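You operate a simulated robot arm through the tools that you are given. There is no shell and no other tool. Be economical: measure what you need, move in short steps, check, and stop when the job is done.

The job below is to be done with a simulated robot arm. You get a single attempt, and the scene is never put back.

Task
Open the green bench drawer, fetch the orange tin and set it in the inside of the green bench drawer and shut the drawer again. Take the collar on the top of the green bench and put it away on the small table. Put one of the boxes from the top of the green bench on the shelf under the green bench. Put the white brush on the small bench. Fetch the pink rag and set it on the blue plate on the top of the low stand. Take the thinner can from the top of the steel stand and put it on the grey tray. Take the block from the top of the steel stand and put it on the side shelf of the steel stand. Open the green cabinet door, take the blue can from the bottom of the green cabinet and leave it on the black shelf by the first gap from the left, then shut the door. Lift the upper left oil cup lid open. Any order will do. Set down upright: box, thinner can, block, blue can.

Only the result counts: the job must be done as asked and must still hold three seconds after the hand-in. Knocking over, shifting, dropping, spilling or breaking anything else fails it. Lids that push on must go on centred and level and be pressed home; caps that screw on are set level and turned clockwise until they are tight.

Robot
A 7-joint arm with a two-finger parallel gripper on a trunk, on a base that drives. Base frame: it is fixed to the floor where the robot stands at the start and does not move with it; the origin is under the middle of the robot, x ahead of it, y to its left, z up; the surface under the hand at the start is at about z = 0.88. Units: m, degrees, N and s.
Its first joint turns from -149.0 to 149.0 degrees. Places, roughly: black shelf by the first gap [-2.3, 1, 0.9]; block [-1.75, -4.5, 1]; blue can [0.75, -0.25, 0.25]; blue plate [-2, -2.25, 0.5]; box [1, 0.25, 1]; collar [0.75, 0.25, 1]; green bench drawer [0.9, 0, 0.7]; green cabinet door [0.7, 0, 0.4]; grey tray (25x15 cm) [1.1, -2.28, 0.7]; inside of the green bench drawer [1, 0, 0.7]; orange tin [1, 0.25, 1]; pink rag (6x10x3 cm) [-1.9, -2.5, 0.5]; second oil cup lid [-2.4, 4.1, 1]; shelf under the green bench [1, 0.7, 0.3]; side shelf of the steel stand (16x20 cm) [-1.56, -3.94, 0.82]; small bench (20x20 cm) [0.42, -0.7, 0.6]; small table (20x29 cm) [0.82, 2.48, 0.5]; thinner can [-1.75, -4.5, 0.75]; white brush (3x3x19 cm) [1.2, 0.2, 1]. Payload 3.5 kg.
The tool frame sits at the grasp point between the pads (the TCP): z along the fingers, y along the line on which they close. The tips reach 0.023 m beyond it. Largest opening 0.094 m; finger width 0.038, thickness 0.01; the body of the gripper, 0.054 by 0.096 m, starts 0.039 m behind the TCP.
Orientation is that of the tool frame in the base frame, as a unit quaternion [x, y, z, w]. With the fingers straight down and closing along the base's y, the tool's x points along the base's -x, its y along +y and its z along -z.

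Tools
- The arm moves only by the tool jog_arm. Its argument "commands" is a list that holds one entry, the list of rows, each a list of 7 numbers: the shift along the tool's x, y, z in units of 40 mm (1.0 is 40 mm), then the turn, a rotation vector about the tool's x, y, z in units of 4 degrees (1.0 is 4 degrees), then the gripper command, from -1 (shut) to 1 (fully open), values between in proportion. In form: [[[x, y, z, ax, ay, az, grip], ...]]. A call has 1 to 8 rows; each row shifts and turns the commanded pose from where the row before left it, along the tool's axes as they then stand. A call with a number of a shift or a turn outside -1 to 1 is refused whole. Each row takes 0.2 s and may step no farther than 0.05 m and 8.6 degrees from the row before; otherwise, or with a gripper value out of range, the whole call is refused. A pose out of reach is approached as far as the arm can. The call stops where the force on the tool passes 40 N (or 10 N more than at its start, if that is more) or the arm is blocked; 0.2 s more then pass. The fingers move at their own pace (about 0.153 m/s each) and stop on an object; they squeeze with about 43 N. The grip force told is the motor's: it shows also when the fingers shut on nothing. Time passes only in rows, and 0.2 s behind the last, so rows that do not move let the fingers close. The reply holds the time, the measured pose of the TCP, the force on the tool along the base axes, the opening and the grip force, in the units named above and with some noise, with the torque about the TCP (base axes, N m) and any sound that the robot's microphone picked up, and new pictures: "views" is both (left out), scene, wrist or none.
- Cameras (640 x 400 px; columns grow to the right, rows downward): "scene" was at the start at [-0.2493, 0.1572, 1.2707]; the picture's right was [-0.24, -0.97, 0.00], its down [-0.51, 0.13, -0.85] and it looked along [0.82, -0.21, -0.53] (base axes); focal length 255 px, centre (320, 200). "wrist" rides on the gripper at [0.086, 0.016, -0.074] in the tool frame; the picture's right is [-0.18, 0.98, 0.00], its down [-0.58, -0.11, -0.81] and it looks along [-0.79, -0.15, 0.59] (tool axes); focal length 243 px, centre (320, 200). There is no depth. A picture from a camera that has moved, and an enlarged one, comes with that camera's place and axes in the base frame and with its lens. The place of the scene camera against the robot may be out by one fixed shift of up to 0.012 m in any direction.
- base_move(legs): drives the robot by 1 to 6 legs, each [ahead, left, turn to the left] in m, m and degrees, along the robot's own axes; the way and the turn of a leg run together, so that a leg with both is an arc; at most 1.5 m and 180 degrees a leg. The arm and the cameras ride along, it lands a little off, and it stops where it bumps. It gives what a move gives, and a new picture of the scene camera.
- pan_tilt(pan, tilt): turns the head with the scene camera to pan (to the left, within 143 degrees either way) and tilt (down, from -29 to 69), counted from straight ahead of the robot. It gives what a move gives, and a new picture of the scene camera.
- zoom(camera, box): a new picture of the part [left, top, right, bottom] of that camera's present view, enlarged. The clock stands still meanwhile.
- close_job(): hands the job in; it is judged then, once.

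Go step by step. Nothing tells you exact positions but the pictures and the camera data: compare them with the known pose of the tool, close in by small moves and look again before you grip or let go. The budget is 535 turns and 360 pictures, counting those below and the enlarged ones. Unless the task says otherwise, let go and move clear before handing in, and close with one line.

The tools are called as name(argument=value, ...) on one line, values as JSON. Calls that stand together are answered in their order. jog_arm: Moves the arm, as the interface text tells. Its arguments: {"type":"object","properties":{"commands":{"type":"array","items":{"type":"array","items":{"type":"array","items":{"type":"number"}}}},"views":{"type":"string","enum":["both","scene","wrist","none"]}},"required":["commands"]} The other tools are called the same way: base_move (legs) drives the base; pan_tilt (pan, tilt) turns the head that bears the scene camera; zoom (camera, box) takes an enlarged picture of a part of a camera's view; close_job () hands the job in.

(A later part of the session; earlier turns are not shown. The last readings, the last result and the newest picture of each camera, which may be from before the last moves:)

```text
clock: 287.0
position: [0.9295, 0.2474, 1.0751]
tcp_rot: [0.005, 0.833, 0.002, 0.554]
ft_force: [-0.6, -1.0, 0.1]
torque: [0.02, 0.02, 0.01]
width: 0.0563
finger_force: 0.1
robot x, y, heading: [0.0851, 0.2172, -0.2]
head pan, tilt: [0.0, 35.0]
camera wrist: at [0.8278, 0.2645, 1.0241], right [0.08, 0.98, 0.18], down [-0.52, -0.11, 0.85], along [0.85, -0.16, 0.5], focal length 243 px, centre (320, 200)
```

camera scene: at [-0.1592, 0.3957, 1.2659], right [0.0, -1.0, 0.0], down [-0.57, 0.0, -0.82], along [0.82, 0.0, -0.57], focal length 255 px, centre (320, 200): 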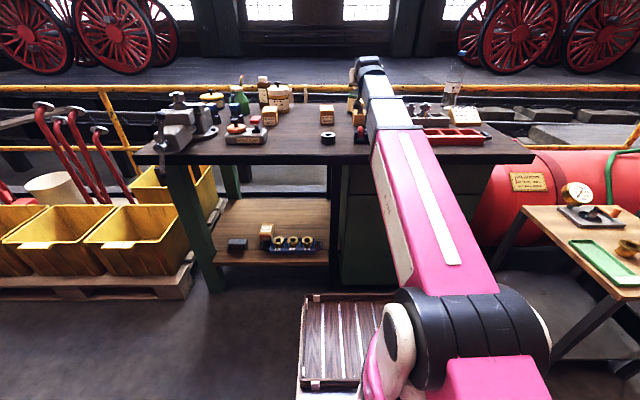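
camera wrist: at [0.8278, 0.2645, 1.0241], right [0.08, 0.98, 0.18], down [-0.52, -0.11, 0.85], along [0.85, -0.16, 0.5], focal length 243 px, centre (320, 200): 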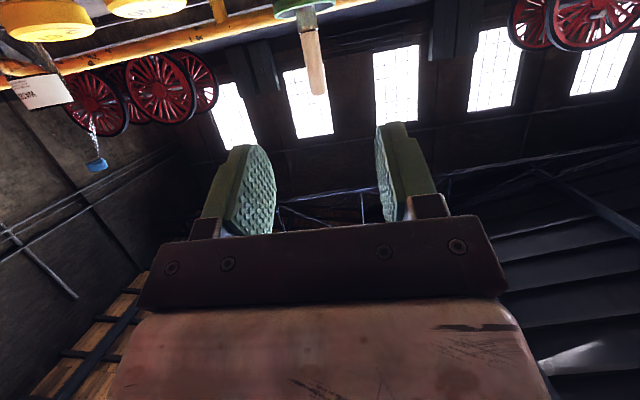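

The brush handle stands at about (1.18, 0.223), top 1.064, jar rim 0.974. I approach with the fingers straddling it.

jog_arm(commands=[[[-0.29, -0.15, 1, 0, 0, 0, 0.2], [-0.29, -0.15, 1, 0, 0, 0, 0.2], [-0.29, -0.15, 1, 0, 0, 0, 0.2], [-0.29, -0.15, 1, 0, 0, 0, 0.2]]], views="wrist")

```text
clock: 288.0
position: [1.0958, 0.2246, 1.0577]
tcp_rot: [0.006, 0.833, 0.001, 0.554]
ft_force: [-0.3, 0.4, -0.4]
torque: [-0.02, 0.01, 0.0]
width: 0.0566
finger_force: 0.0
robot x, y, heading: [0.0869, 0.2191, -0.2]
head pan, tilt: [0.0, 35.0]
camera wrist: at [0.9932, 0.2411, 1.0067], right [0.08, 0.98, 0.18], down [-0.52, -0.11, 0.85], along [0.85, -0.16, 0.5], focal length 243 px, centre (320, 200)
```

wrist: 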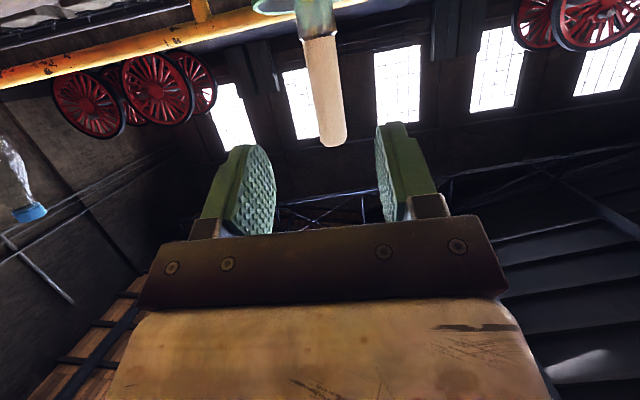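

jog_arm(commands=[[[-0.1, 0, 0.7, 0, 0, 0, 0.2], [-0.1, 0, 0.7, 0, 0, 0, 0.2], [-0.09, 0, 0.7, 0, 0, 0, 0.2], [0, 0, 0, 0, 0, 0, -1], [0, 0, 0, 0, 0, 0, -1]]], views="wrist")

```text
clock: 288.4
position: [1.1215, 0.2253, 1.0542]
tcp_rot: [0.01, 0.832, 0.007, 0.554]
ft_force: [-3.2, 4.1, 17.3]
torque: [0.49, 2.14, -0.34]
width: 0.0563
finger_force: 0.0
robot x, y, heading: [0.086, 0.212, -0.2]
head pan, tilt: [0.0, 35.0]
stopped in row 2: the force on the tool passed its limit at 51 N (the readings are from after the stop); the commanded pose is now the measured one
camera wrist: at [1.0191, 0.2432, 1.0039], right [0.08, 0.98, 0.19], down [-0.52, -0.12, 0.84], along [0.85, -0.17, 0.5], focal length 243 px, centre (320, 200)
```

wrist: 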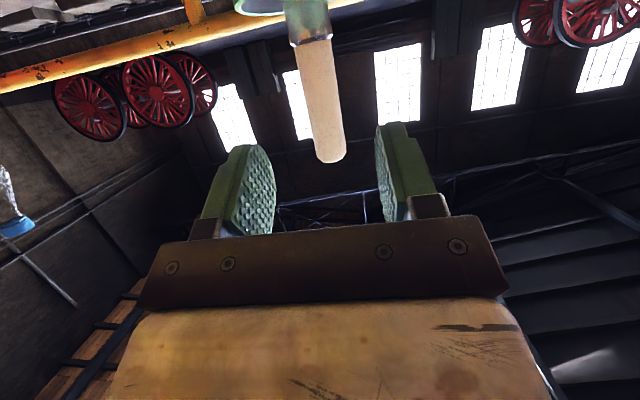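

Something below touched (likely the camera mount on a peg). I rise a little and check.

jog_arm(commands=[[[-0.5, 0, -0.3, 0, 0, 0, 0.2], [-0.5, 0, -0.2, 0, 0, 0, 0.2]]], views="none")

pan_tilt(pan=-15, tilt=25)

zoom(camera="scene", box=[220, 100, 420, 225])

```text
clock: 289.1
position: [1.1192, 0.2231, 1.0963]
tcp_rot: [0.008, 0.833, 0.006, 0.553]
ft_force: [-0.2, -0.2, 0.0]
torque: [-0.03, -0.02, -0.04]
width: 0.0563
finger_force: 0.1
robot x, y, heading: [0.0897, 0.2145, -0.4]
head pan, tilt: [0.0, 35.0]
```

```text
clock: 289.8
position: [1.1189, 0.2249, 1.096]
tcp_rot: [0.009, 0.833, 0.006, 0.553]
ft_force: [0.2, -0.4, -0.3]
torque: [-0.01, 0.0, -0.01]
width: 0.0564
finger_force: 0.2
robot x, y, heading: [0.0888, 0.216, -0.1]
head pan, tilt: [-15.0, 25.0]
camera scene: at [-0.1584, 0.3719, 1.2817], right [-0.26, -0.97, 0.0], down [-0.41, 0.11, -0.91], along [0.87, -0.24, -0.42], focal length 255 px, centre (320, 200)
```

scene: 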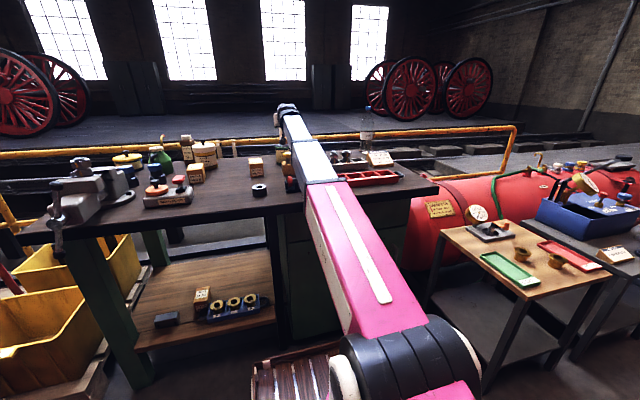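

```text
3.20 times, centred on (320, 162) of scene
camera zoom: at [-0.1584, 0.3719, 1.2817], right [-0.26, -0.97, 0.0], down [-0.41, 0.11, -0.91], along [0.87, -0.24, -0.42], focal length 815 px, centre (320, 320)
```

zoom: 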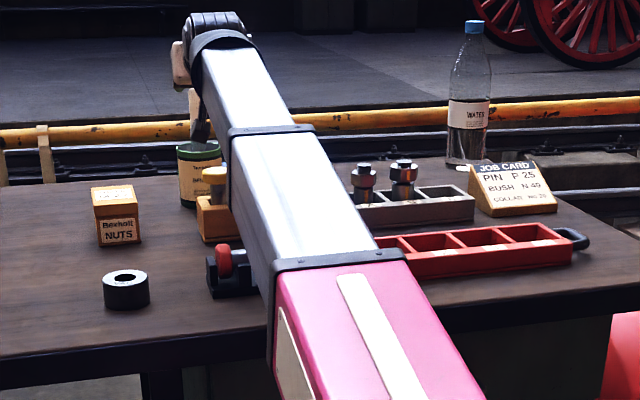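

The peg is still in place; the camera mount had touched it. I go forward higher up, then descend on the handle beyond the pegs.

jog_arm(commands=[[[-0.25, 0, 0.72, 0, 0, 0, 0.2], [-0.22, 0, 0.72, 0, 0, 0, 0.2], [0.45, 0, 0.19, 0, 0, 0, 0.2], [0.45, 0, 0.19, 0, 0, 0, 0.2]]], views="wrist")

```text
clock: 290.8
position: [1.1799, 0.2231, 1.0545]
tcp_rot: [0.008, 0.833, 0.005, 0.553]
ft_force: [-0.2, -0.4, -0.2]
torque: [-0.01, 0.0, -0.01]
width: 0.0563
finger_force: 0.1
robot x, y, heading: [0.086, 0.2167, -0.1]
head pan, tilt: [-15.0, 25.0]
camera wrist: at [1.0779, 0.241, 1.003], right [0.08, 0.98, 0.19], down [-0.52, -0.12, 0.85], along [0.85, -0.16, 0.5], focal length 243 px, centre (320, 200)
```

wrist: 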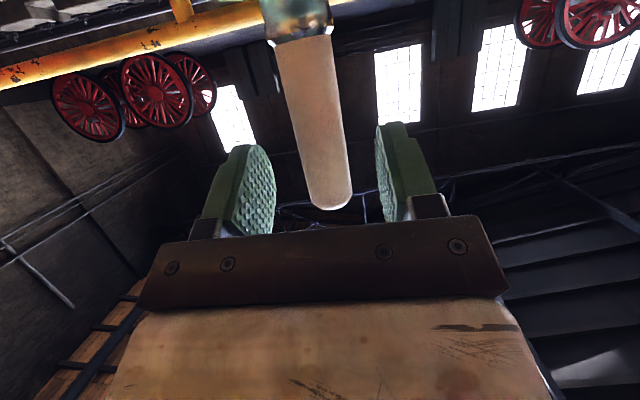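

jog_arm(commands=[[[0.1, 0, 0.2, 0, 0, 0, 0.2], [0, 0, 0, 0, 0, 0, -1], [0, 0, 0, 0, 0, 0, -1], [0, 0, 0, 0, 0, 0, -1]]], views="wrist")

```text
clock: 291.8
position: [1.1866, 0.2231, 1.0468]
tcp_rot: [0.009, 0.833, 0.005, 0.554]
ft_force: [0.4, -1.5, 1.9]
torque: [-0.12, -0.14, 0.02]
width: 0.0208
finger_force: 42.6
robot x, y, heading: [0.0901, 0.2164, 0.2]
head pan, tilt: [-15.0, 25.0]
camera wrist: at [1.0837, 0.2416, 0.9966], right [0.08, 0.98, 0.19], down [-0.52, -0.12, 0.85], along [0.85, -0.16, 0.5], focal length 243 px, centre (320, 200)
```

wrist: 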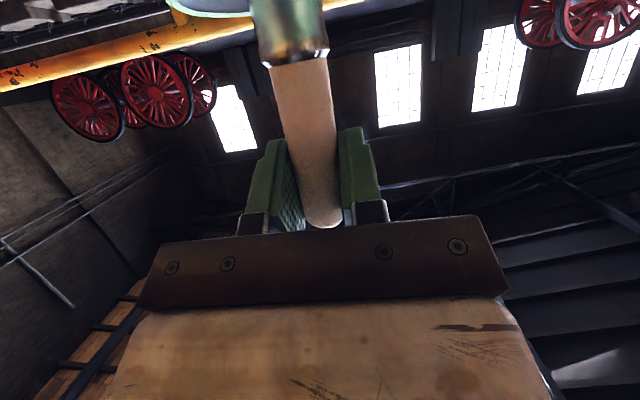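

Handle gripped. I lift the brush straight up out of the jar.

jog_arm(commands=[[[-0.7, 0, -0.29, 0, 0, 0, -1], [-0.7, 0, -0.29, 0, 0, 0, -1], [-0.7, 0, -0.29, 0, 0, 0, -1], [-0.7, 0, -0.29, 0, 0, 0, -1], [-0.7, 0, -0.29, 0, 0, 0, -1]]], views="both")

```text
clock: 293.0
position: [1.1877, 0.2229, 1.1982]
tcp_rot: [0.009, 0.833, 0.005, 0.554]
ft_force: [0.2, -0.2, -0.7]
torque: [-0.01, 0.01, 0.02]
width: 0.0209
finger_force: 43.0
robot x, y, heading: [0.0918, 0.2137, -0.2]
head pan, tilt: [-15.0, 25.0]
camera scene: at [-0.1584, 0.3719, 1.2817], right [-0.26, -0.97, 0.0], down [-0.41, 0.11, -0.91], along [0.87, -0.24, -0.42], focal length 255 px, centre (320, 200)
camera wrist: at [1.0858, 0.2398, 1.1463], right [0.08, 0.98, 0.19], down [-0.52, -0.12, 0.85], along [0.85, -0.16, 0.5], focal length 243 px, centre (320, 200)
```

scene: 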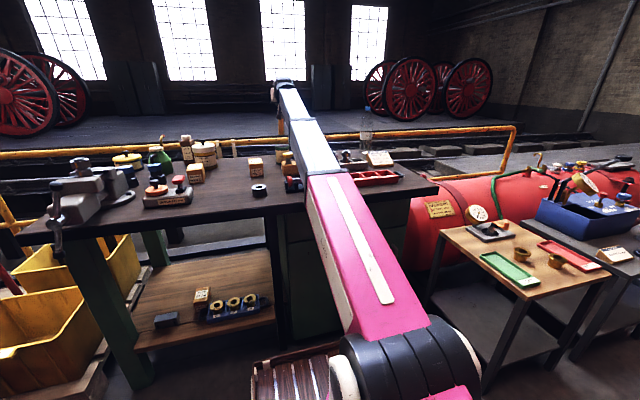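
wrist: 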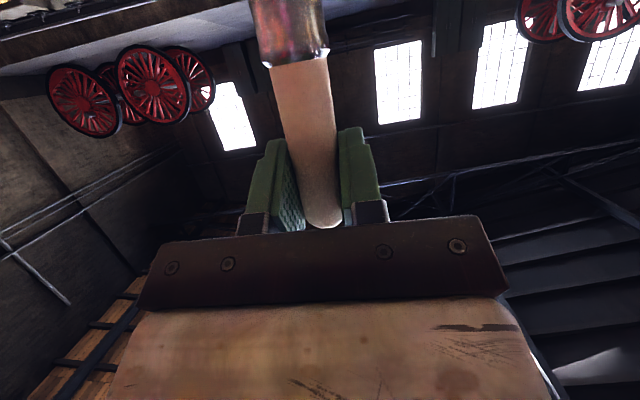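

The brush is out. I drive straight back.

base_move(legs=[[-0.6, 0, 0]])

zoom(camera="scene", box=[210, 100, 450, 250])

```text
clock: 296.4
position: [0.5911, 0.2251, 1.1971]
tcp_rot: [0.007, 0.833, 0.006, 0.553]
ft_force: [-0.1, -0.7, -0.6]
torque: [0.01, 0.0, 0.0]
width: 0.0209
finger_force: 43.6
robot x, y, heading: [-0.5103, 0.2151, 0.0]
head pan, tilt: [-15.0, 25.0]
camera scene: at [-0.7545, 0.3727, 1.2817], right [-0.26, -0.97, 0.0], down [-0.41, 0.11, -0.91], along [0.88, -0.24, -0.42], focal length 255 px, centre (320, 200)
```

scene: 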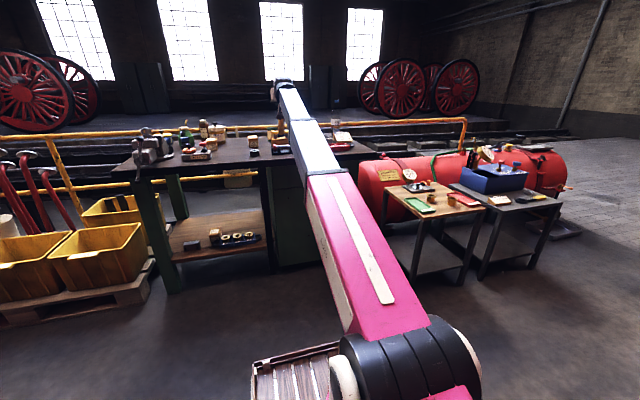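

```text
2.67 times, centred on (330, 175) of scene
camera zoom: at [-0.7545, 0.3727, 1.2817], right [-0.26, -0.97, 0.0], down [-0.41, 0.11, -0.91], along [0.88, -0.24, -0.42], focal length 679 px, centre (293, 267)
```

zoom: 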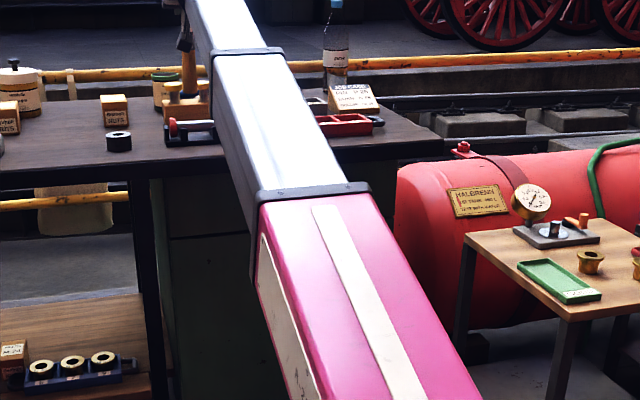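

I drive to the small wooden bench on the right and look at it.

base_move(legs=[[0, -0.91, 0]])

pan_tilt(pan=8, tilt=40)

zoom(camera="scene", box=[220, 60, 440, 200])

```text
clock: 301.2
position: [0.5904, -0.6883, 1.1974]
tcp_rot: [0.009, 0.833, 0.006, 0.553]
ft_force: [0.1, -0.3, -0.9]
torque: [-0.01, 0.01, -0.02]
width: 0.0213
finger_force: 43.0
robot x, y, heading: [-0.5073, -0.6961, -0.3]
head pan, tilt: [-15.0, 25.0]
camera scene: at [-0.756, -0.5397, 1.2817], right [-0.26, -0.97, 0.0], down [-0.41, 0.11, -0.91], along [0.87, -0.24, -0.42], focal length 255 px, centre (320, 200)
```

scene: 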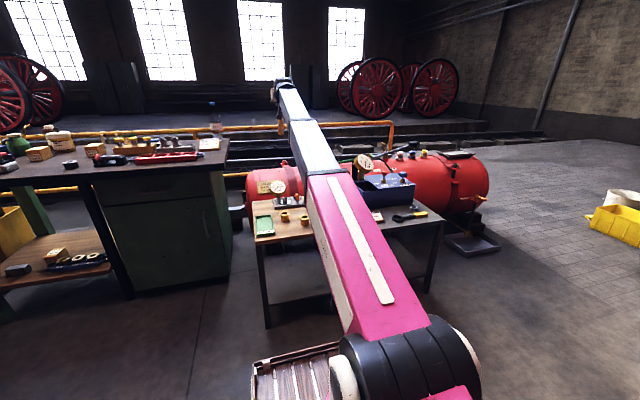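

```text
clock: 302.1
position: [0.5898, -0.6883, 1.1985]
tcp_rot: [0.007, 0.833, 0.007, 0.553]
ft_force: [0.5, 0.6, -0.9]
torque: [0.02, 0.0, 0.02]
width: 0.021
finger_force: 43.3
robot x, y, heading: [-0.5137, -0.6947, -0.1]
head pan, tilt: [8.0, 40.0]
camera scene: at [-0.7607, -0.5041, 1.2584], right [0.14, -0.99, 0.0], down [-0.64, -0.09, -0.77], along [0.76, 0.1, -0.64], focal length 255 px, centre (320, 200)
```

scene: 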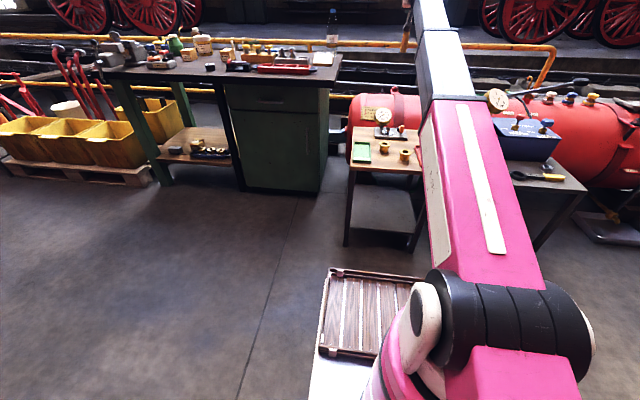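

```text
2.86 times, centred on (330, 130) of scene
camera zoom: at [-0.7607, -0.5041, 1.2584], right [0.14, -0.99, 0.0], down [-0.64, -0.09, -0.77], along [0.76, 0.1, -0.64], focal length 728 px, centre (291, 400)
```

zoom: 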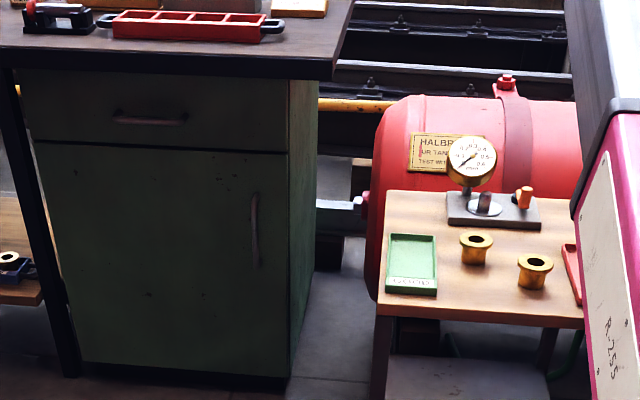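

The bench top is at z≈0.6: bushes near (0.45,-0.67) and (0.38,-0.77), trays left and right; behind the bushes at x≈0.52 there is a free strip for the brush lying crosswise. I lower and turn the tool to lay the brush flat along y.

jog_arm(commands=[[[0.99, 0, -0.217, 0, 0, 0, -1], [0.99, 0, -0.217, 0, 0, 0, -1], [0.99, 0, -0.217, 0, 0, 0, -1], [0.99, 0, -0.217, 0, 0, 0, -1], [0.99, 0, -0.217, 0, 0, 0, -1]]], views="none")

jog_arm(commands=[[[0, 0, 0, -0.404, 0.752, -0.987, -1], [0, 0, 0, -0.404, 0.752, -0.987, -1], [0, 0, 0, -0.404, 0.752, -0.987, -1], [0, 0, 0, -0.404, 0.752, -0.987, -1], [0, 0, 0, -0.404, 0.752, -0.987, -1], [0, 0, 0, -0.404, 0.752, -0.987, -1], [0, 0, 0, -0.404, 0.752, -0.987, -1], [0, 0, 0, -0.404, 0.752, -0.987, -1]]], views="none")

jog_arm(commands=[[[0, 0, 0, -0.404, 0.752, -0.987, -1], [0, 0, 0, -0.404, 0.752, -0.987, -1], [0, 0, 0, -0.404, 0.752, -0.987, -1], [0, 0, 0, -0.404, 0.752, -0.987, -1], [0, 0, 0, -0.404, 0.752, -0.987, -1], [0, 0, 0, -0.404, 0.752, -0.987, -1], [0, 0, 0, -0.404, 0.752, -0.987, -1], [0, 0, 0, -0.404, 0.752, -0.987, -1]]], views="none")

jog_arm(commands=[[[0, 0, 0, -0.404, 0.752, -0.987, -1], [0, 0, 0, -0.404, 0.752, -0.987, -1], [0, 0, 0, -0.404, 0.752, -0.987, -1], [0, 0, 0, -0.404, 0.752, -0.987, -1], [0, 0, 0, -0.404, 0.752, -0.987, -1], [0, 0, 0, -0.404, 0.752, -0.987, -1], [0, 0, 0, -0.404, 0.752, -0.987, -1]]], views="both")

```text
clock: 303.2
position: [0.4752, -0.6854, 1.0313]
tcp_rot: [0.008, 0.833, 0.006, 0.553]
ft_force: [-0.5, 0.2, -1.6]
torque: [-0.03, -0.01, -0.03]
width: 0.0212
finger_force: 42.8
robot x, y, heading: [-0.5088, -0.6967, -0.2]
head pan, tilt: [8.0, 40.0]
```

```text
clock: 305.1
position: [0.4742, -0.684, 1.0321]
tcp_rot: [-0.278, 0.894, -0.051, 0.348]
ft_force: [-0.6, -0.6, -0.2]
torque: [0.01, -0.04, 0.02]
width: 0.0206
finger_force: 42.9
robot x, y, heading: [-0.5104, -0.6958, -0.1]
head pan, tilt: [8.0, 40.0]
```

```text
clock: 306.9
position: [0.4742, -0.6854, 1.0318]
tcp_rot: [-0.53, 0.837, -0.1, 0.097]
ft_force: [-0.4, 0.0, -1.4]
torque: [0.03, -0.02, 0.01]
width: 0.0211
finger_force: 43.5
robot x, y, heading: [-0.5125, -0.6948, -0.2]
head pan, tilt: [8.0, 40.0]
```

```text
clock: 308.4
position: [0.4731, -0.6846, 1.0316]
tcp_rot: [0.694, -0.694, 0.132, 0.135]
ft_force: [0.5, -1.0, -0.4]
torque: [0.05, 0.02, -0.02]
width: 0.0213
finger_force: 43.3
robot x, y, heading: [-0.5057, -0.6967, -0.3]
head pan, tilt: [8.0, 40.0]
camera scene: at [-0.7607, -0.504, 1.2584], right [0.14, -0.99, 0.0], down [-0.64, -0.09, -0.77], along [0.76, 0.1, -0.64], focal length 255 px, centre (320, 200)
camera wrist: at [0.4571, -0.7378, 1.1321], right [-0.98, 0.17, -0.06], down [0.11, 0.84, 0.53], along [0.15, 0.52, -0.84], focal length 243 px, centre (320, 200)
```

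scene: 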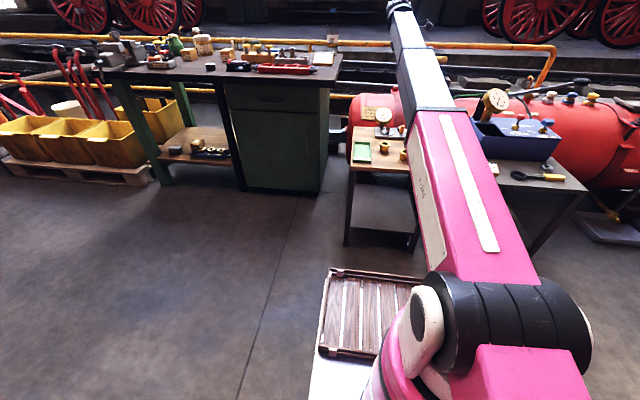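
wrist: 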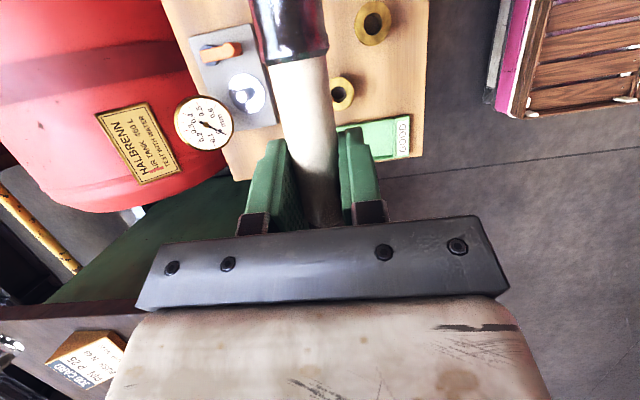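

The brush is level along y. I drive a bit closer and lower toward the strip behind the bushes.

base_move(legs=[[0.12, 0, 0]])

jog_arm(commands=[[[-0.55, 0.243, 0.97, 0, 0, 0, -1], [-0.55, 0.243, 0.97, 0, 0, 0, -1], [-0.55, 0.243, 0.97, 0, 0, 0, -1], [-0.55, 0.243, 0.97, 0, 0, 0, -1], [-0.55, 0.243, 0.97, 0, 0, 0, -1], [-0.55, 0.243, 0.97, 0, 0, 0, -1], [-0.55, 0.243, 0.97, 0, 0, 0, -1]]], views="wrist")

```text
clock: 309.7
position: [0.5932, -0.6865, 1.0306]
tcp_rot: [-0.693, 0.696, -0.132, -0.134]
ft_force: [-0.7, -0.8, -0.4]
torque: [0.03, -0.01, -0.01]
width: 0.0211
finger_force: 43.4
robot x, y, heading: [-0.3933, -0.6944, 0.2]
head pan, tilt: [8.0, 40.0]
camera scene: at [-0.6407, -0.504, 1.2584], right [0.13, -0.99, 0.0], down [-0.64, -0.09, -0.77], along [0.76, 0.1, -0.64], focal length 255 px, centre (320, 200)
```

scene: 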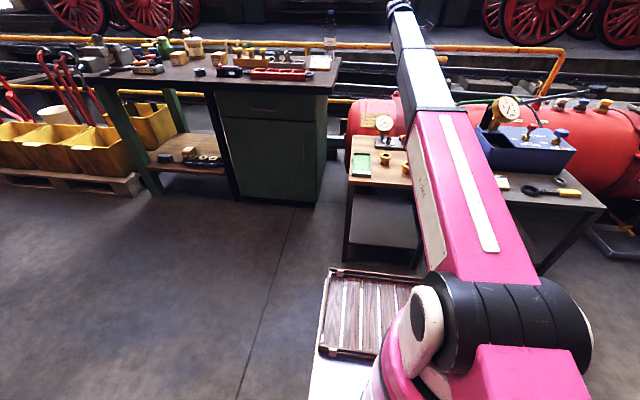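

```text
clock: 311.3
position: [0.5221, -0.6398, 0.7212]
tcp_rot: [-0.693, 0.696, -0.132, -0.134]
ft_force: [-0.7, 0.8, -1.3]
torque: [0.07, 0.0, -0.02]
width: 0.0211
finger_force: 43.3
robot x, y, heading: [-0.3898, -0.6935, -0.2]
head pan, tilt: [8.0, 40.0]
camera wrist: at [0.5061, -0.6939, 0.8216], right [-0.98, 0.18, -0.07], down [0.12, 0.84, 0.53], along [0.15, 0.52, -0.84], focal length 243 px, centre (320, 200)
```

wrist: 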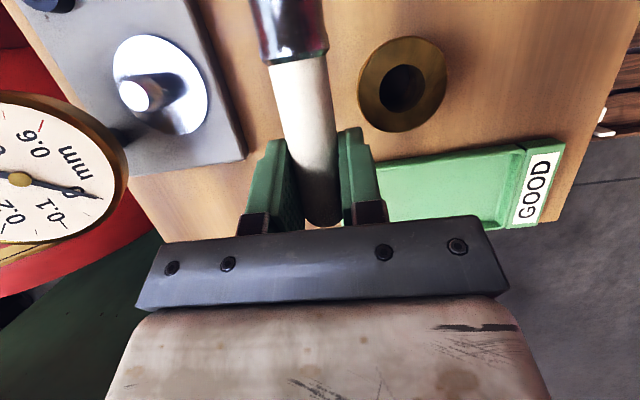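

Alignment is good: the brush would lie at x≈0.527, clear of the bush and the gauge stand. I lower to contact.

jog_arm(commands=[[[-0.167, -0.03, 0.51, 0, 0, 0, -1], [-0.167, -0.03, 0.51, 0, 0, 0, -1], [-0.167, -0.03, 0.51, 0, 0, 0, -1]]], views="wrist")

```text
clock: 312.1
position: [0.5271, -0.6462, 0.659]
tcp_rot: [-0.692, 0.696, -0.132, -0.134]
ft_force: [0.2, 0.1, -1.1]
torque: [0.03, 0.01, -0.02]
width: 0.0213
finger_force: 42.6
robot x, y, heading: [-0.3886, -0.7007, 0.3]
head pan, tilt: [8.0, 40.0]
camera wrist: at [0.5113, -0.6998, 0.759], right [-0.98, 0.18, -0.07], down [0.12, 0.84, 0.53], along [0.15, 0.52, -0.84], focal length 243 px, centre (320, 200)
```

wrist: 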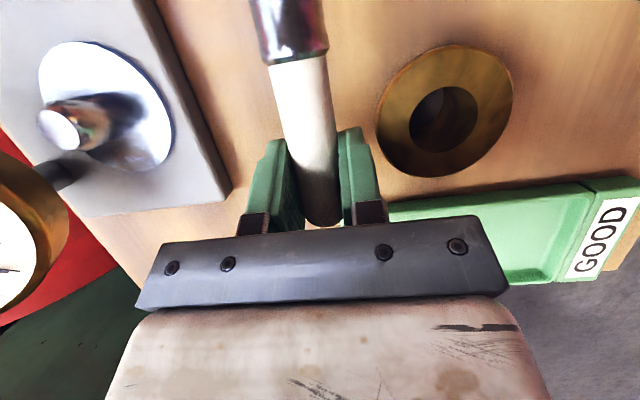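

jog_arm(commands=[[[-0.08, 0, 0.2, 0, 0, 0, -1], [-0.08, 0, 0.2, 0, 0, 0, -1], [-0.06, 0, 0.15, 0, 0, 0, -1]]], views="none")

```text
clock: 312.9
position: [0.5283, -0.6463, 0.6339]
tcp_rot: [-0.692, 0.696, -0.132, -0.134]
ft_force: [-1.4, -0.1, -0.4]
torque: [0.05, -0.01, 0.03]
width: 0.021
finger_force: 43.5
robot x, y, heading: [-0.3866, -0.6964, -0.2]
head pan, tilt: [8.0, 40.0]
```

jog_arm(commands=[[[-0.05, 0, 0.12, 0, 0, 0, -1], [-0.05, 0, 0.12, 0, 0, 0, -1], [-0.05, 0, 0.12, 0, 0, 0, -1]]], views="wrist")

```text
clock: 313.5
position: [0.5276, -0.6469, 0.628]
tcp_rot: [-0.691, 0.697, -0.133, -0.135]
ft_force: [-3.1, 2.8, 12.1]
torque: [0.21, 0.19, -0.02]
width: 0.0208
finger_force: 42.9
robot x, y, heading: [-0.3889, -0.697, 0.1]
head pan, tilt: [8.0, 40.0]
stopped in row 3: the force on the tool passed its limit at 50 N (the readings are from after the stop); the commanded pose is now the measured one
camera wrist: at [0.5106, -0.7005, 0.7293], right [-0.98, 0.18, -0.07], down [0.11, 0.84, 0.53], along [0.15, 0.51, -0.84], focal length 243 px, centre (320, 200)
```

wrist: 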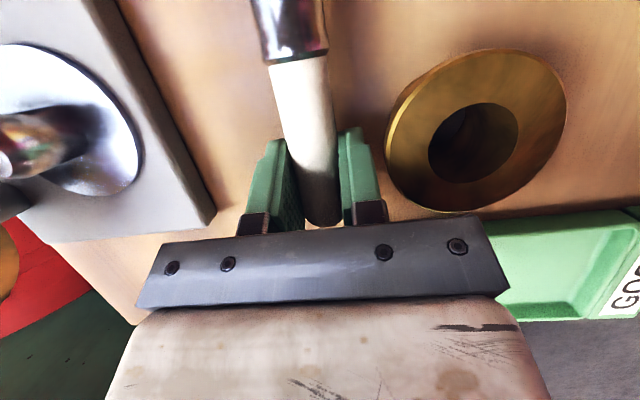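

The tips touch the table. I lift a hair, shift slightly away from the bush, and open just enough.

jog_arm(commands=[[[0.02, -0.2, -0.06, 0, 0, 0, -1], [0, 0, 0, 0, 0, 0, -0.38], [0, 0, 0, 0, 0, 0, -0.38], [0.1, 0, -0.25, 0, 0, 0, -0.38], [0.2, 0, -0.5, 0, 0, 0, -0.38], [0.38, 0, -0.92, 0, 0, 0, -0.38], [0.38, 0, -0.92, 0, 0, 0, -0.38]]], views="wrist")

```text
clock: 315.1
position: [0.5378, -0.6468, 0.7391]
tcp_rot: [-0.693, 0.696, -0.133, -0.134]
ft_force: [-0.4, -0.5, -0.5]
torque: [-0.02, 0.01, 0.01]
width: 0.0291
finger_force: 0.1
robot x, y, heading: [-0.3899, -0.6975, -0.3]
head pan, tilt: [8.0, 40.0]
camera wrist: at [0.5204, -0.7004, 0.8407], right [-0.98, 0.18, -0.07], down [0.11, 0.84, 0.53], along [0.15, 0.52, -0.84], focal length 243 px, centre (320, 200)
```

wrist: 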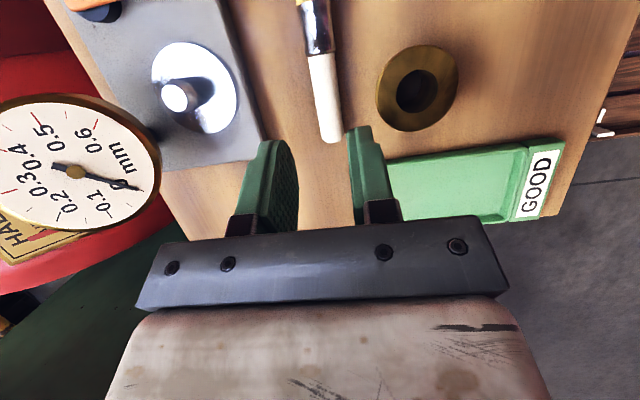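

The brush lies on the bench. I rise and drive back.

jog_arm(commands=[[[0.38, 0, -0.92, 0, 0, 0, 0], [0.38, 0, -0.92, 0, 0, 0, 0], [0.38, 0, -0.92, 0, 0, 0, 0], [0.38, 0, -0.92, 0, 0, 0, 0], [0.38, 0, -0.92, 0, 0, 0, 0], [0.38, 0, -0.92, 0, 0, 0, 0], [0.38, 0, -0.92, 0, 0, 0, 0]]], views="none")

base_move(legs=[[-0.35, 0, 0], [0, 0.45, 0]])

pan_tilt(pan=-20, tilt=30)

zoom(camera="scene", box=[240, 120, 440, 245])

```text
clock: 316.7
position: [0.5353, -0.6509, 1.0216]
tcp_rot: [-0.692, 0.697, -0.133, -0.135]
ft_force: [0.5, 0.0, -0.5]
torque: [-0.01, -0.05, 0.02]
width: 0.0467
finger_force: 0.1
robot x, y, heading: [-0.3931, -0.6934, -0.5]
head pan, tilt: [8.0, 40.0]
```

```text
clock: 321.3
position: [0.1917, -0.2048, 1.0204]
tcp_rot: [-0.69, 0.699, -0.133, -0.135]
ft_force: [0.5, 0.0, 0.3]
torque: [0.0, 0.04, 0.02]
width: 0.0471
finger_force: 0.1
robot x, y, heading: [-0.7343, -0.2467, -0.6]
head pan, tilt: [8.0, 40.0]
camera scene: at [-0.9835, -0.0496, 1.2584], right [0.13, -0.99, 0.0], down [-0.64, -0.08, -0.77], along [0.76, 0.1, -0.64], focal length 255 px, centre (320, 200)
```

scene: 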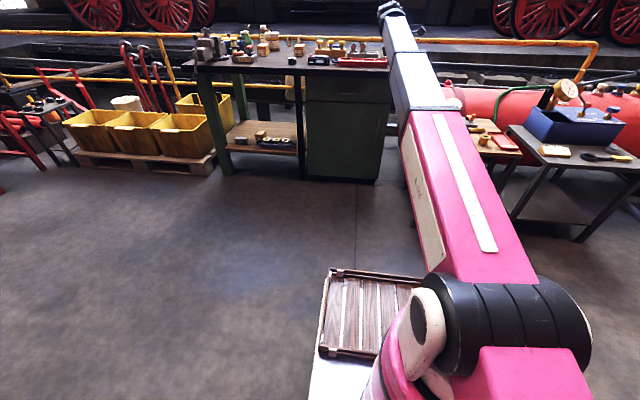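

```text
clock: 322.2
position: [0.1925, -0.2044, 1.0209]
tcp_rot: [-0.69, 0.699, -0.133, -0.134]
ft_force: [-0.1, -1.0, -0.6]
torque: [0.03, 0.07, -0.01]
width: 0.047
finger_force: 0.1
robot x, y, heading: [-0.7362, -0.2436, -0.6]
head pan, tilt: [-20.0, 30.0]
camera scene: at [-0.9831, -0.0923, 1.2737], right [-0.35, -0.94, 0.0], down [-0.47, 0.18, -0.87], along [0.81, -0.3, -0.5], focal length 255 px, centre (320, 200)
```

scene: 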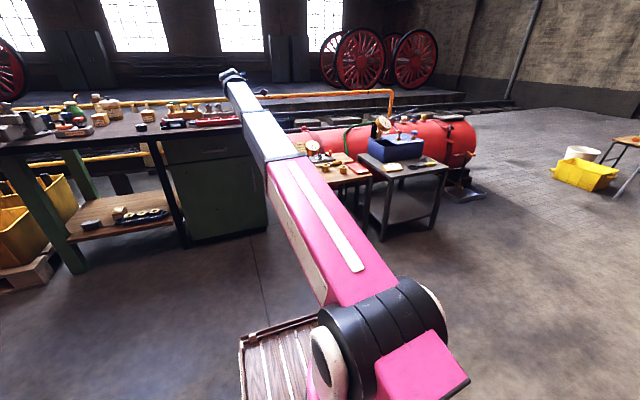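

```text
3.20 times, centred on (340, 182) of scene
camera zoom: at [-0.9831, -0.0923, 1.2737], right [-0.35, -0.94, 0.0], down [-0.47, 0.18, -0.87], along [0.81, -0.3, -0.5], focal length 815 px, centre (256, 256)
```

zoom: 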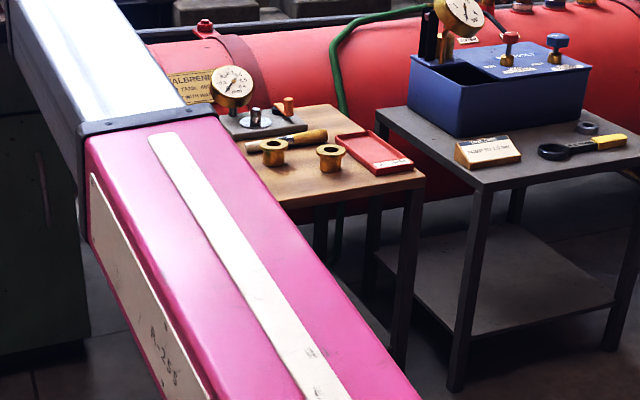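

The brush is fine behind the bushes. Now the collar: I straighten the tool to point down and drive in front of it.

jog_arm(commands=[[[0, 0, 0, 0, -0.95, 0, 1], [0, 0, 0, 0, -0.95, 0, 1], [0, 0, 0, 0, -0.95, 0, 1], [0, 0, 0, 0, -0.95, 0, 1], [0, 0, 0, 0, -0.95, 0, 1], [0, 0, 0, 0, -0.95, 0, 1]]], views="none")

base_move(legs=[[0, 0.58, 0.6], [0.62, 0, 0]])

jog_arm(commands=[[[0, 0, 0, 0, 0, 0, 1]]], views="wrist")

```text
clock: 323.6
position: [0.1915, -0.2037, 1.0222]
tcp_rot: [-0.703, 0.711, 0.007, 0.007]
ft_force: [-0.8, -0.7, 0.0]
torque: [0.0, -0.01, 0.01]
width: 0.0941
finger_force: 0.0
robot x, y, heading: [-0.7312, -0.2424, -0.6]
head pan, tilt: [-20.0, 30.0]
```

```text
clock: 330.0
position: [0.817, 0.3832, 1.0217]
tcp_rot: [0.707, -0.707, -0.006, -0.006]
ft_force: [0.0, -0.1, -0.1]
torque: [-0.01, -0.01, 0.0]
width: 0.0941
finger_force: 0.0
robot x, y, heading: [-0.1095, 0.3331, -0.2]
head pan, tilt: [-20.0, 30.0]
camera scene: at [-0.3595, 0.4831, 1.2737], right [-0.34, -0.94, 0.0], down [-0.47, 0.17, -0.87], along [0.81, -0.3, -0.5], focal length 255 px, centre (320, 200)
```

scene: 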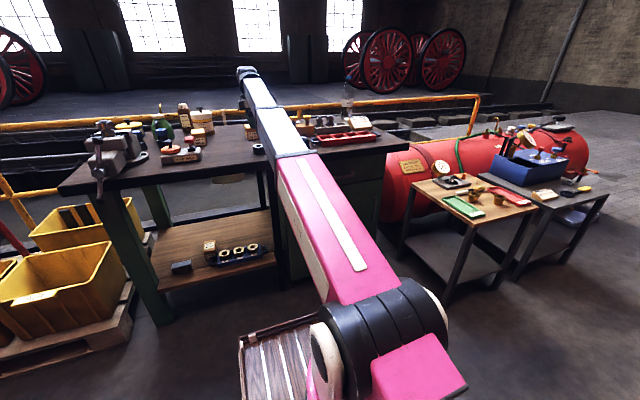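

```text
clock: 330.4
position: [0.8159, 0.384, 1.0213]
tcp_rot: [-0.706, 0.708, 0.006, 0.007]
ft_force: [0.5, -0.2, 0.7]
torque: [0.02, -0.03, -0.02]
width: 0.0941
finger_force: 0.1
robot x, y, heading: [-0.1125, 0.3352, -0.4]
head pan, tilt: [-20.0, 30.0]
camera wrist: at [0.8003, 0.295, 1.0941], right [-0.98, 0.19, 0.0], down [0.11, 0.57, 0.82], along [0.15, 0.8, -0.58], focal length 243 px, centre (320, 200)
```

wrist: 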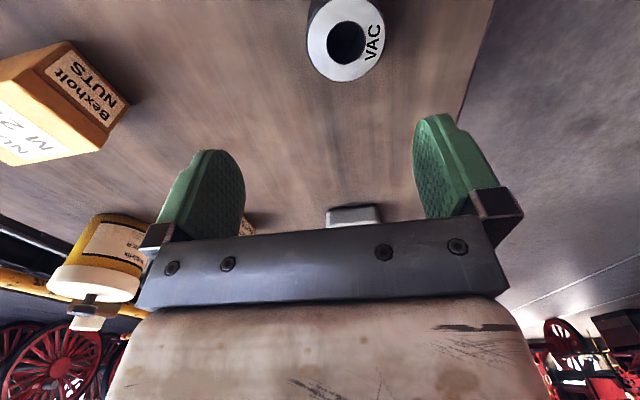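

jog_arm(commands=[[[0.22, 0.26, 0.5, 0, 0, 0, 1], [0.22, 0.26, 0.8, 0, 0, 0, 1]]], views="wrist")

```text
clock: 331.0
position: [0.7957, 0.3654, 0.9669]
tcp_rot: [-0.706, 0.708, 0.007, 0.007]
ft_force: [0.1, 0.3, 0.9]
torque: [0.0, 0.02, -0.02]
width: 0.0936
finger_force: 0.2
robot x, y, heading: [-0.1084, 0.3373, 0.0]
head pan, tilt: [-20.0, 30.0]
camera wrist: at [0.7794, 0.2778, 1.0409], right [-0.98, 0.19, 0.0], down [0.11, 0.57, 0.82], along [0.15, 0.8, -0.58], focal length 243 px, centre (320, 200)
```

wrist: 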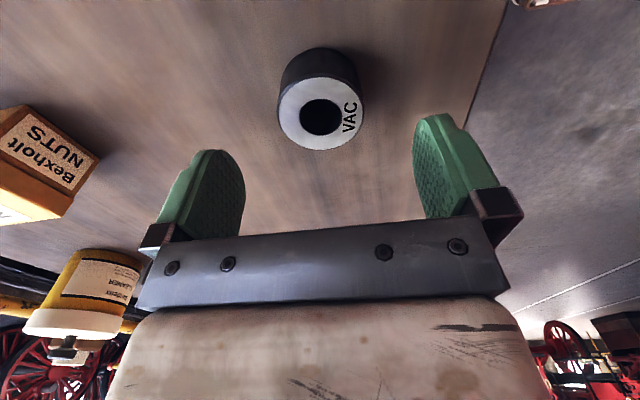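

jog_arm(commands=[[[0, 0, 0.8, 0, 0, 0, 1], [0, 0, 0.7, 0, 0, 0, 1], [0, 0, 0, 0, 0, 0, -1], [0, 0, 0, 0, 0, 0, -1], [0, 0, 0, 0, 0, 0, -1], [0, 0, -1, 0, 0, 0, -1], [0, 0, -1, 0, 0, 0, -1]]], views="wrist")

```text
clock: 332.6
position: [0.7966, 0.3676, 0.9909]
tcp_rot: [-0.707, 0.708, 0.006, 0.006]
ft_force: [0.8, 0.1, -5.6]
torque: [0.0, 0.03, -0.02]
width: 0.0551
finger_force: 43.1
robot x, y, heading: [-0.1076, 0.336, -0.3]
head pan, tilt: [-20.0, 30.0]
camera wrist: at [0.7793, 0.2795, 1.0634], right [-0.98, 0.19, 0.0], down [0.11, 0.57, 0.82], along [0.15, 0.8, -0.58], focal length 243 px, centre (320, 200)
```

wrist: 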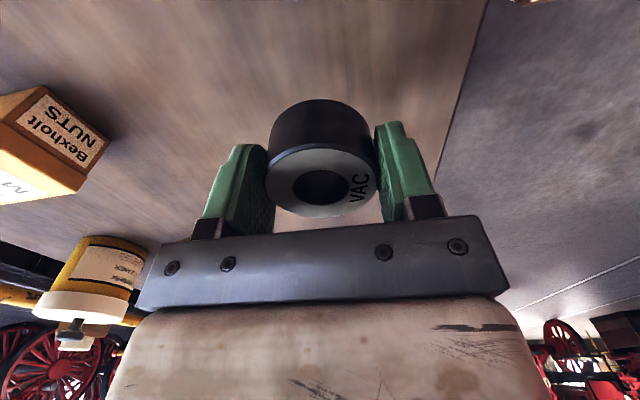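

Collar held. I back off and look left for the small table.

base_move(legs=[[-0.55, 0, 0], [0, 0.9, 0]])

pan_tilt(pan=45, tilt=30)

zoom(camera="scene", box=[160, 60, 480, 260])

```text
clock: 340.1
position: [0.2607, 1.2698, 0.9909]
tcp_rot: [-0.705, 0.709, 0.006, 0.007]
ft_force: [0.0, -0.5, -4.6]
torque: [-0.02, 0.0, 0.0]
width: 0.055
finger_force: 42.4
robot x, y, heading: [-0.6456, 1.2393, -0.2]
head pan, tilt: [-20.0, 30.0]
camera scene: at [-0.8944, 1.3879, 1.2738], right [-0.34, -0.94, 0.0], down [-0.47, 0.17, -0.87], along [0.81, -0.3, -0.5], focal length 255 px, centre (320, 200)
```

scene: 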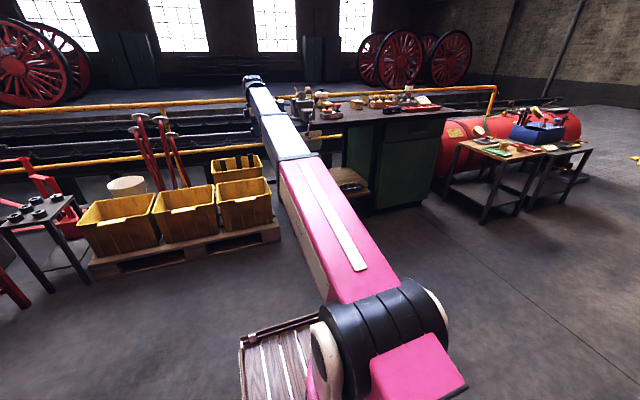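

```text
clock: 341.4
position: [0.2598, 1.2704, 0.9905]
tcp_rot: [-0.706, 0.708, 0.006, 0.007]
ft_force: [0.6, -0.2, -4.0]
torque: [0.0, -0.01, -0.01]
width: 0.0548
finger_force: 43.2
robot x, y, heading: [-0.6396, 1.2395, 0.1]
head pan, tilt: [45.0, 30.0]
camera scene: at [-0.9152, 1.4828, 1.2738], right [0.71, -0.71, 0.0], down [-0.35, -0.35, -0.87], along [0.61, 0.61, -0.5], focal length 255 px, centre (320, 200)
```

scene: 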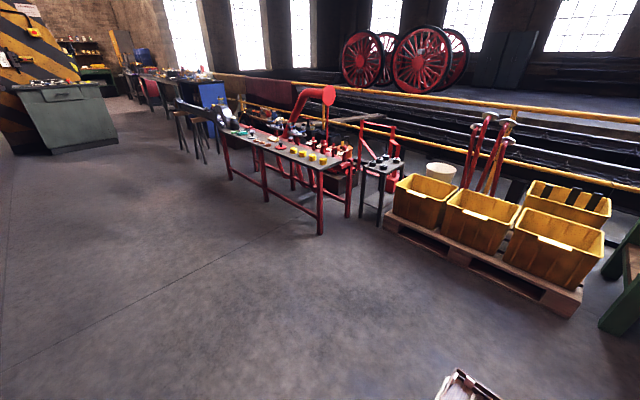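

```text
2.00 times, centred on (320, 160) of scene
camera zoom: at [-0.9152, 1.4828, 1.2738], right [0.71, -0.71, 0.0], down [-0.35, -0.35, -0.87], along [0.61, 0.61, -0.5], focal length 510 px, centre (320, 280)
```

zoom: 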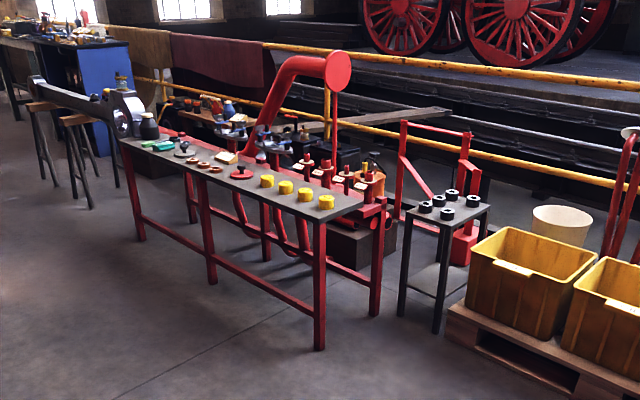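

The small table with a few black collars stands at about (0.78, 2.47), z≈0.5. I drive in front of it.

base_move(legs=[[0, 1.05, 0], [0.57, 0, 0]])

pan_tilt(pan=15, tilt=40)

jog_arm(commands=[[[-0.9, 0.3, 0, 0, 0, 0, -1], [-0.9, 0.3, 0, 0, 0, 0, -1], [-0.8, 0.3, 0, 0, 0, 0, -1]]], views="wrist")

```text
clock: 349.7
position: [0.8178, 2.3251, 0.9906]
tcp_rot: [-0.704, 0.71, 0.006, 0.006]
ft_force: [-0.4, 0.1, -3.3]
torque: [-0.04, 0.01, -0.01]
width: 0.0548
finger_force: 42.8
robot x, y, heading: [-0.0911, 2.2917, -0.4]
head pan, tilt: [45.0, 30.0]
camera scene: at [-0.3566, 2.5408, 1.2738], right [0.7, -0.71, 0.0], down [-0.36, -0.35, -0.87], along [0.62, 0.61, -0.5], focal length 255 px, centre (320, 200)
```

scene: 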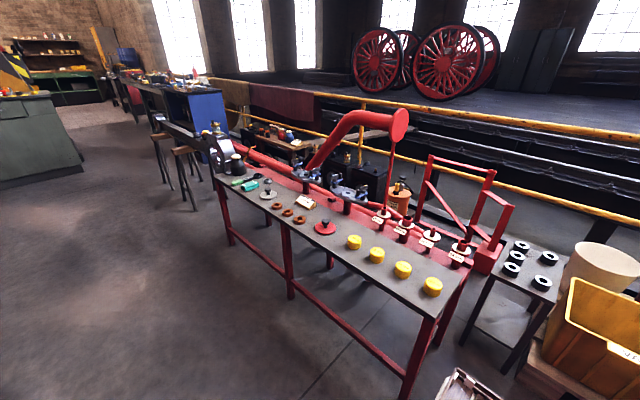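

```text
clock: 350.6
position: [0.8183, 2.3236, 0.9897]
tcp_rot: [-0.704, 0.71, 0.007, 0.006]
ft_force: [-0.1, 0.3, -5.0]
torque: [-0.06, 0.03, 0.02]
width: 0.0547
finger_force: 42.8
robot x, y, heading: [-0.0856, 2.2943, -0.3]
head pan, tilt: [15.0, 40.0]
camera scene: at [-0.3387, 2.4988, 1.2584], right [0.25, -0.97, 0.0], down [-0.62, -0.16, -0.77], along [0.74, 0.19, -0.64], focal length 255 px, centre (320, 200)
```

scene: 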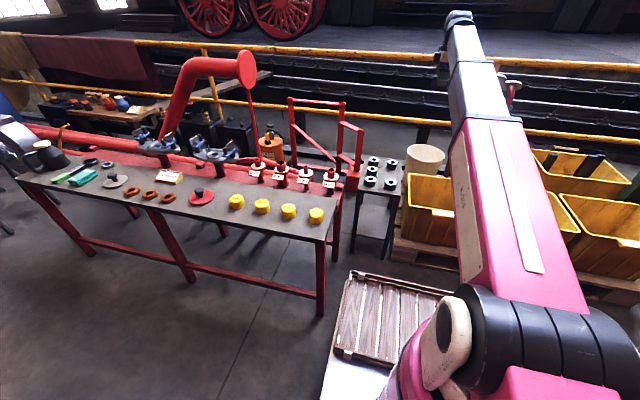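

```text
clock: 351.4
position: [0.7832, 2.4273, 0.9906]
tcp_rot: [-0.704, 0.71, 0.006, 0.006]
ft_force: [0.1, 0.3, -4.6]
torque: [-0.02, 0.0, -0.01]
width: 0.0551
finger_force: 42.5
robot x, y, heading: [-0.0799, 2.292, -0.5]
head pan, tilt: [15.0, 40.0]
camera wrist: at [0.766, 2.3393, 1.0632], right [-0.98, 0.19, 0.0], down [0.11, 0.57, 0.82], along [0.15, 0.8, -0.58], focal length 243 px, centre (320, 200)
```

wrist: 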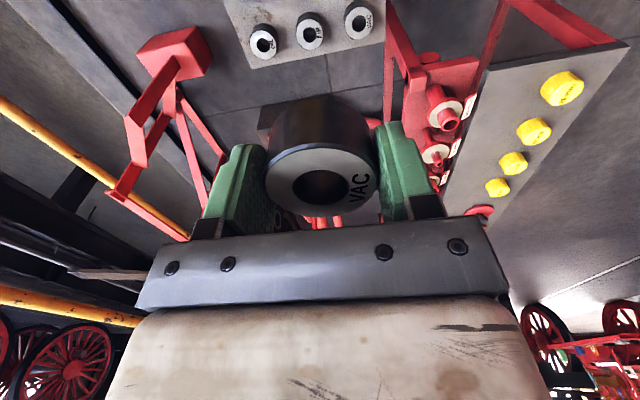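

zoom(camera="scene", box=[320, 130, 440, 205])

```text
5.33 times, centred on (380, 168) of scene
camera zoom: at [-0.3386, 2.4988, 1.2584], right [0.25, -0.97, 0.0], down [-0.62, -0.16, -0.77], along [0.74, 0.19, -0.64], focal length 1359 px, centre (0, 373)
```

zoom: 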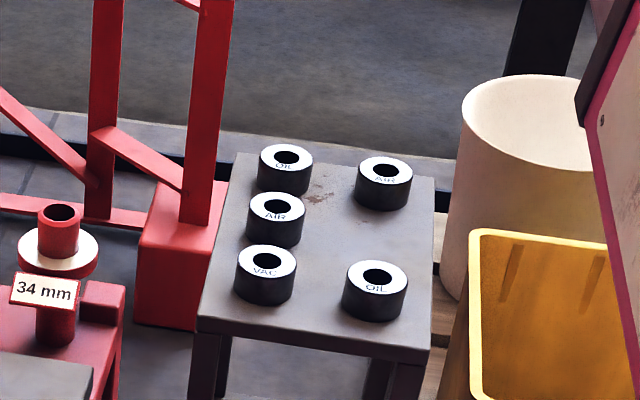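

There is an empty slot in the right column between "AIR" (back) and "OIL" (front), at about (0.81, 2.42). I lower the collar over it.

jog_arm(commands=[[[0.17, -0.68, 0.5, 0, 0, 0, -1], [0, 0, 1, 0, 0, 0, -1], [0, 0, 1, 0, 0, 0, -1], [0, 0, 1, 0, 0, 0, -1], [0, 0, 1, 0, 0, 0, -1], [0, 0, 1, 0, 0, 0, -1], [0, 0, 1, 0, 0, 0, -1], [0, 0, 1, 0, 0, 0, -1]]], views="both")

zoom(camera="scene", box=[320, 110, 480, 210])

```text
clock: 353.2
position: [0.811, 2.4269, 0.6904]
tcp_rot: [-0.705, 0.709, 0.006, 0.006]
ft_force: [0.6, 0.1, -4.2]
torque: [-0.02, -0.02, 0.0]
width: 0.0549
finger_force: 43.1
robot x, y, heading: [-0.0853, 2.2958, -0.4]
head pan, tilt: [15.0, 40.0]
camera scene: at [-0.3386, 2.4988, 1.2584], right [0.25, -0.97, 0.0], down [-0.62, -0.16, -0.77], along [0.74, 0.19, -0.64], focal length 255 px, centre (320, 200)
camera wrist: at [0.7937, 2.3384, 0.7621], right [-0.98, 0.19, 0.0], down [0.11, 0.57, 0.82], along [0.15, 0.8, -0.58], focal length 243 px, centre (320, 200)
```

scene: 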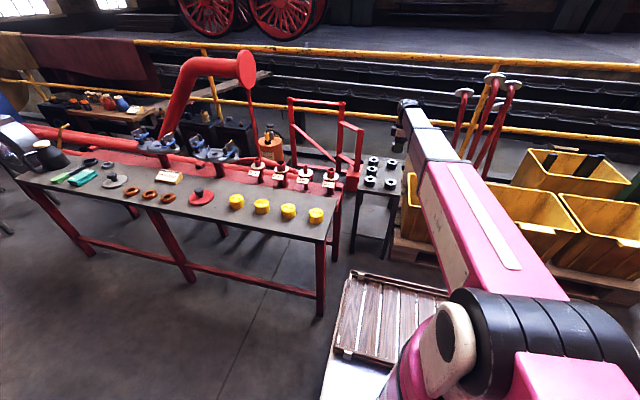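
wrist: 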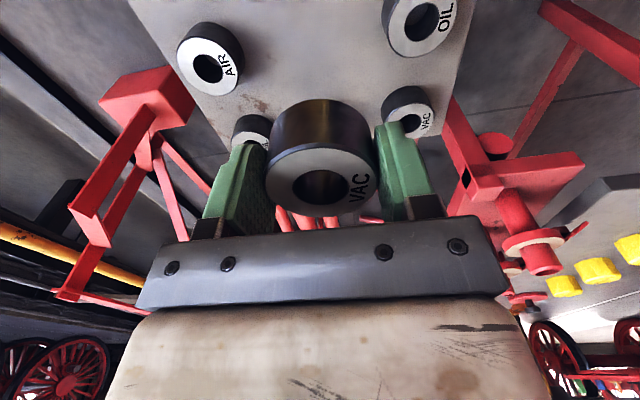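

```text
4.00 times, centred on (400, 160) of scene
camera zoom: at [-0.3386, 2.4988, 1.2584], right [0.25, -0.97, 0.0], down [-0.62, -0.16, -0.77], along [0.74, 0.19, -0.64], focal length 1019 px, centre (0, 360)
```

zoom: 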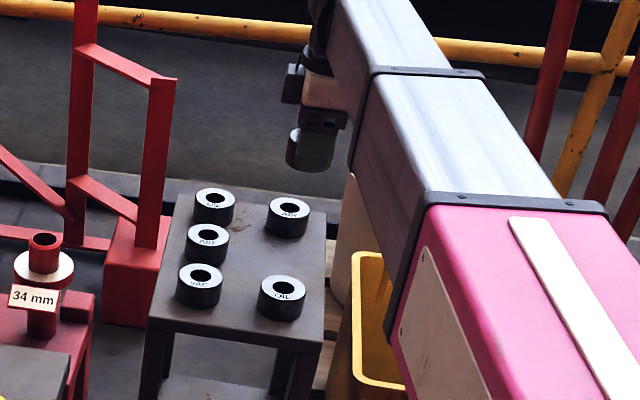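

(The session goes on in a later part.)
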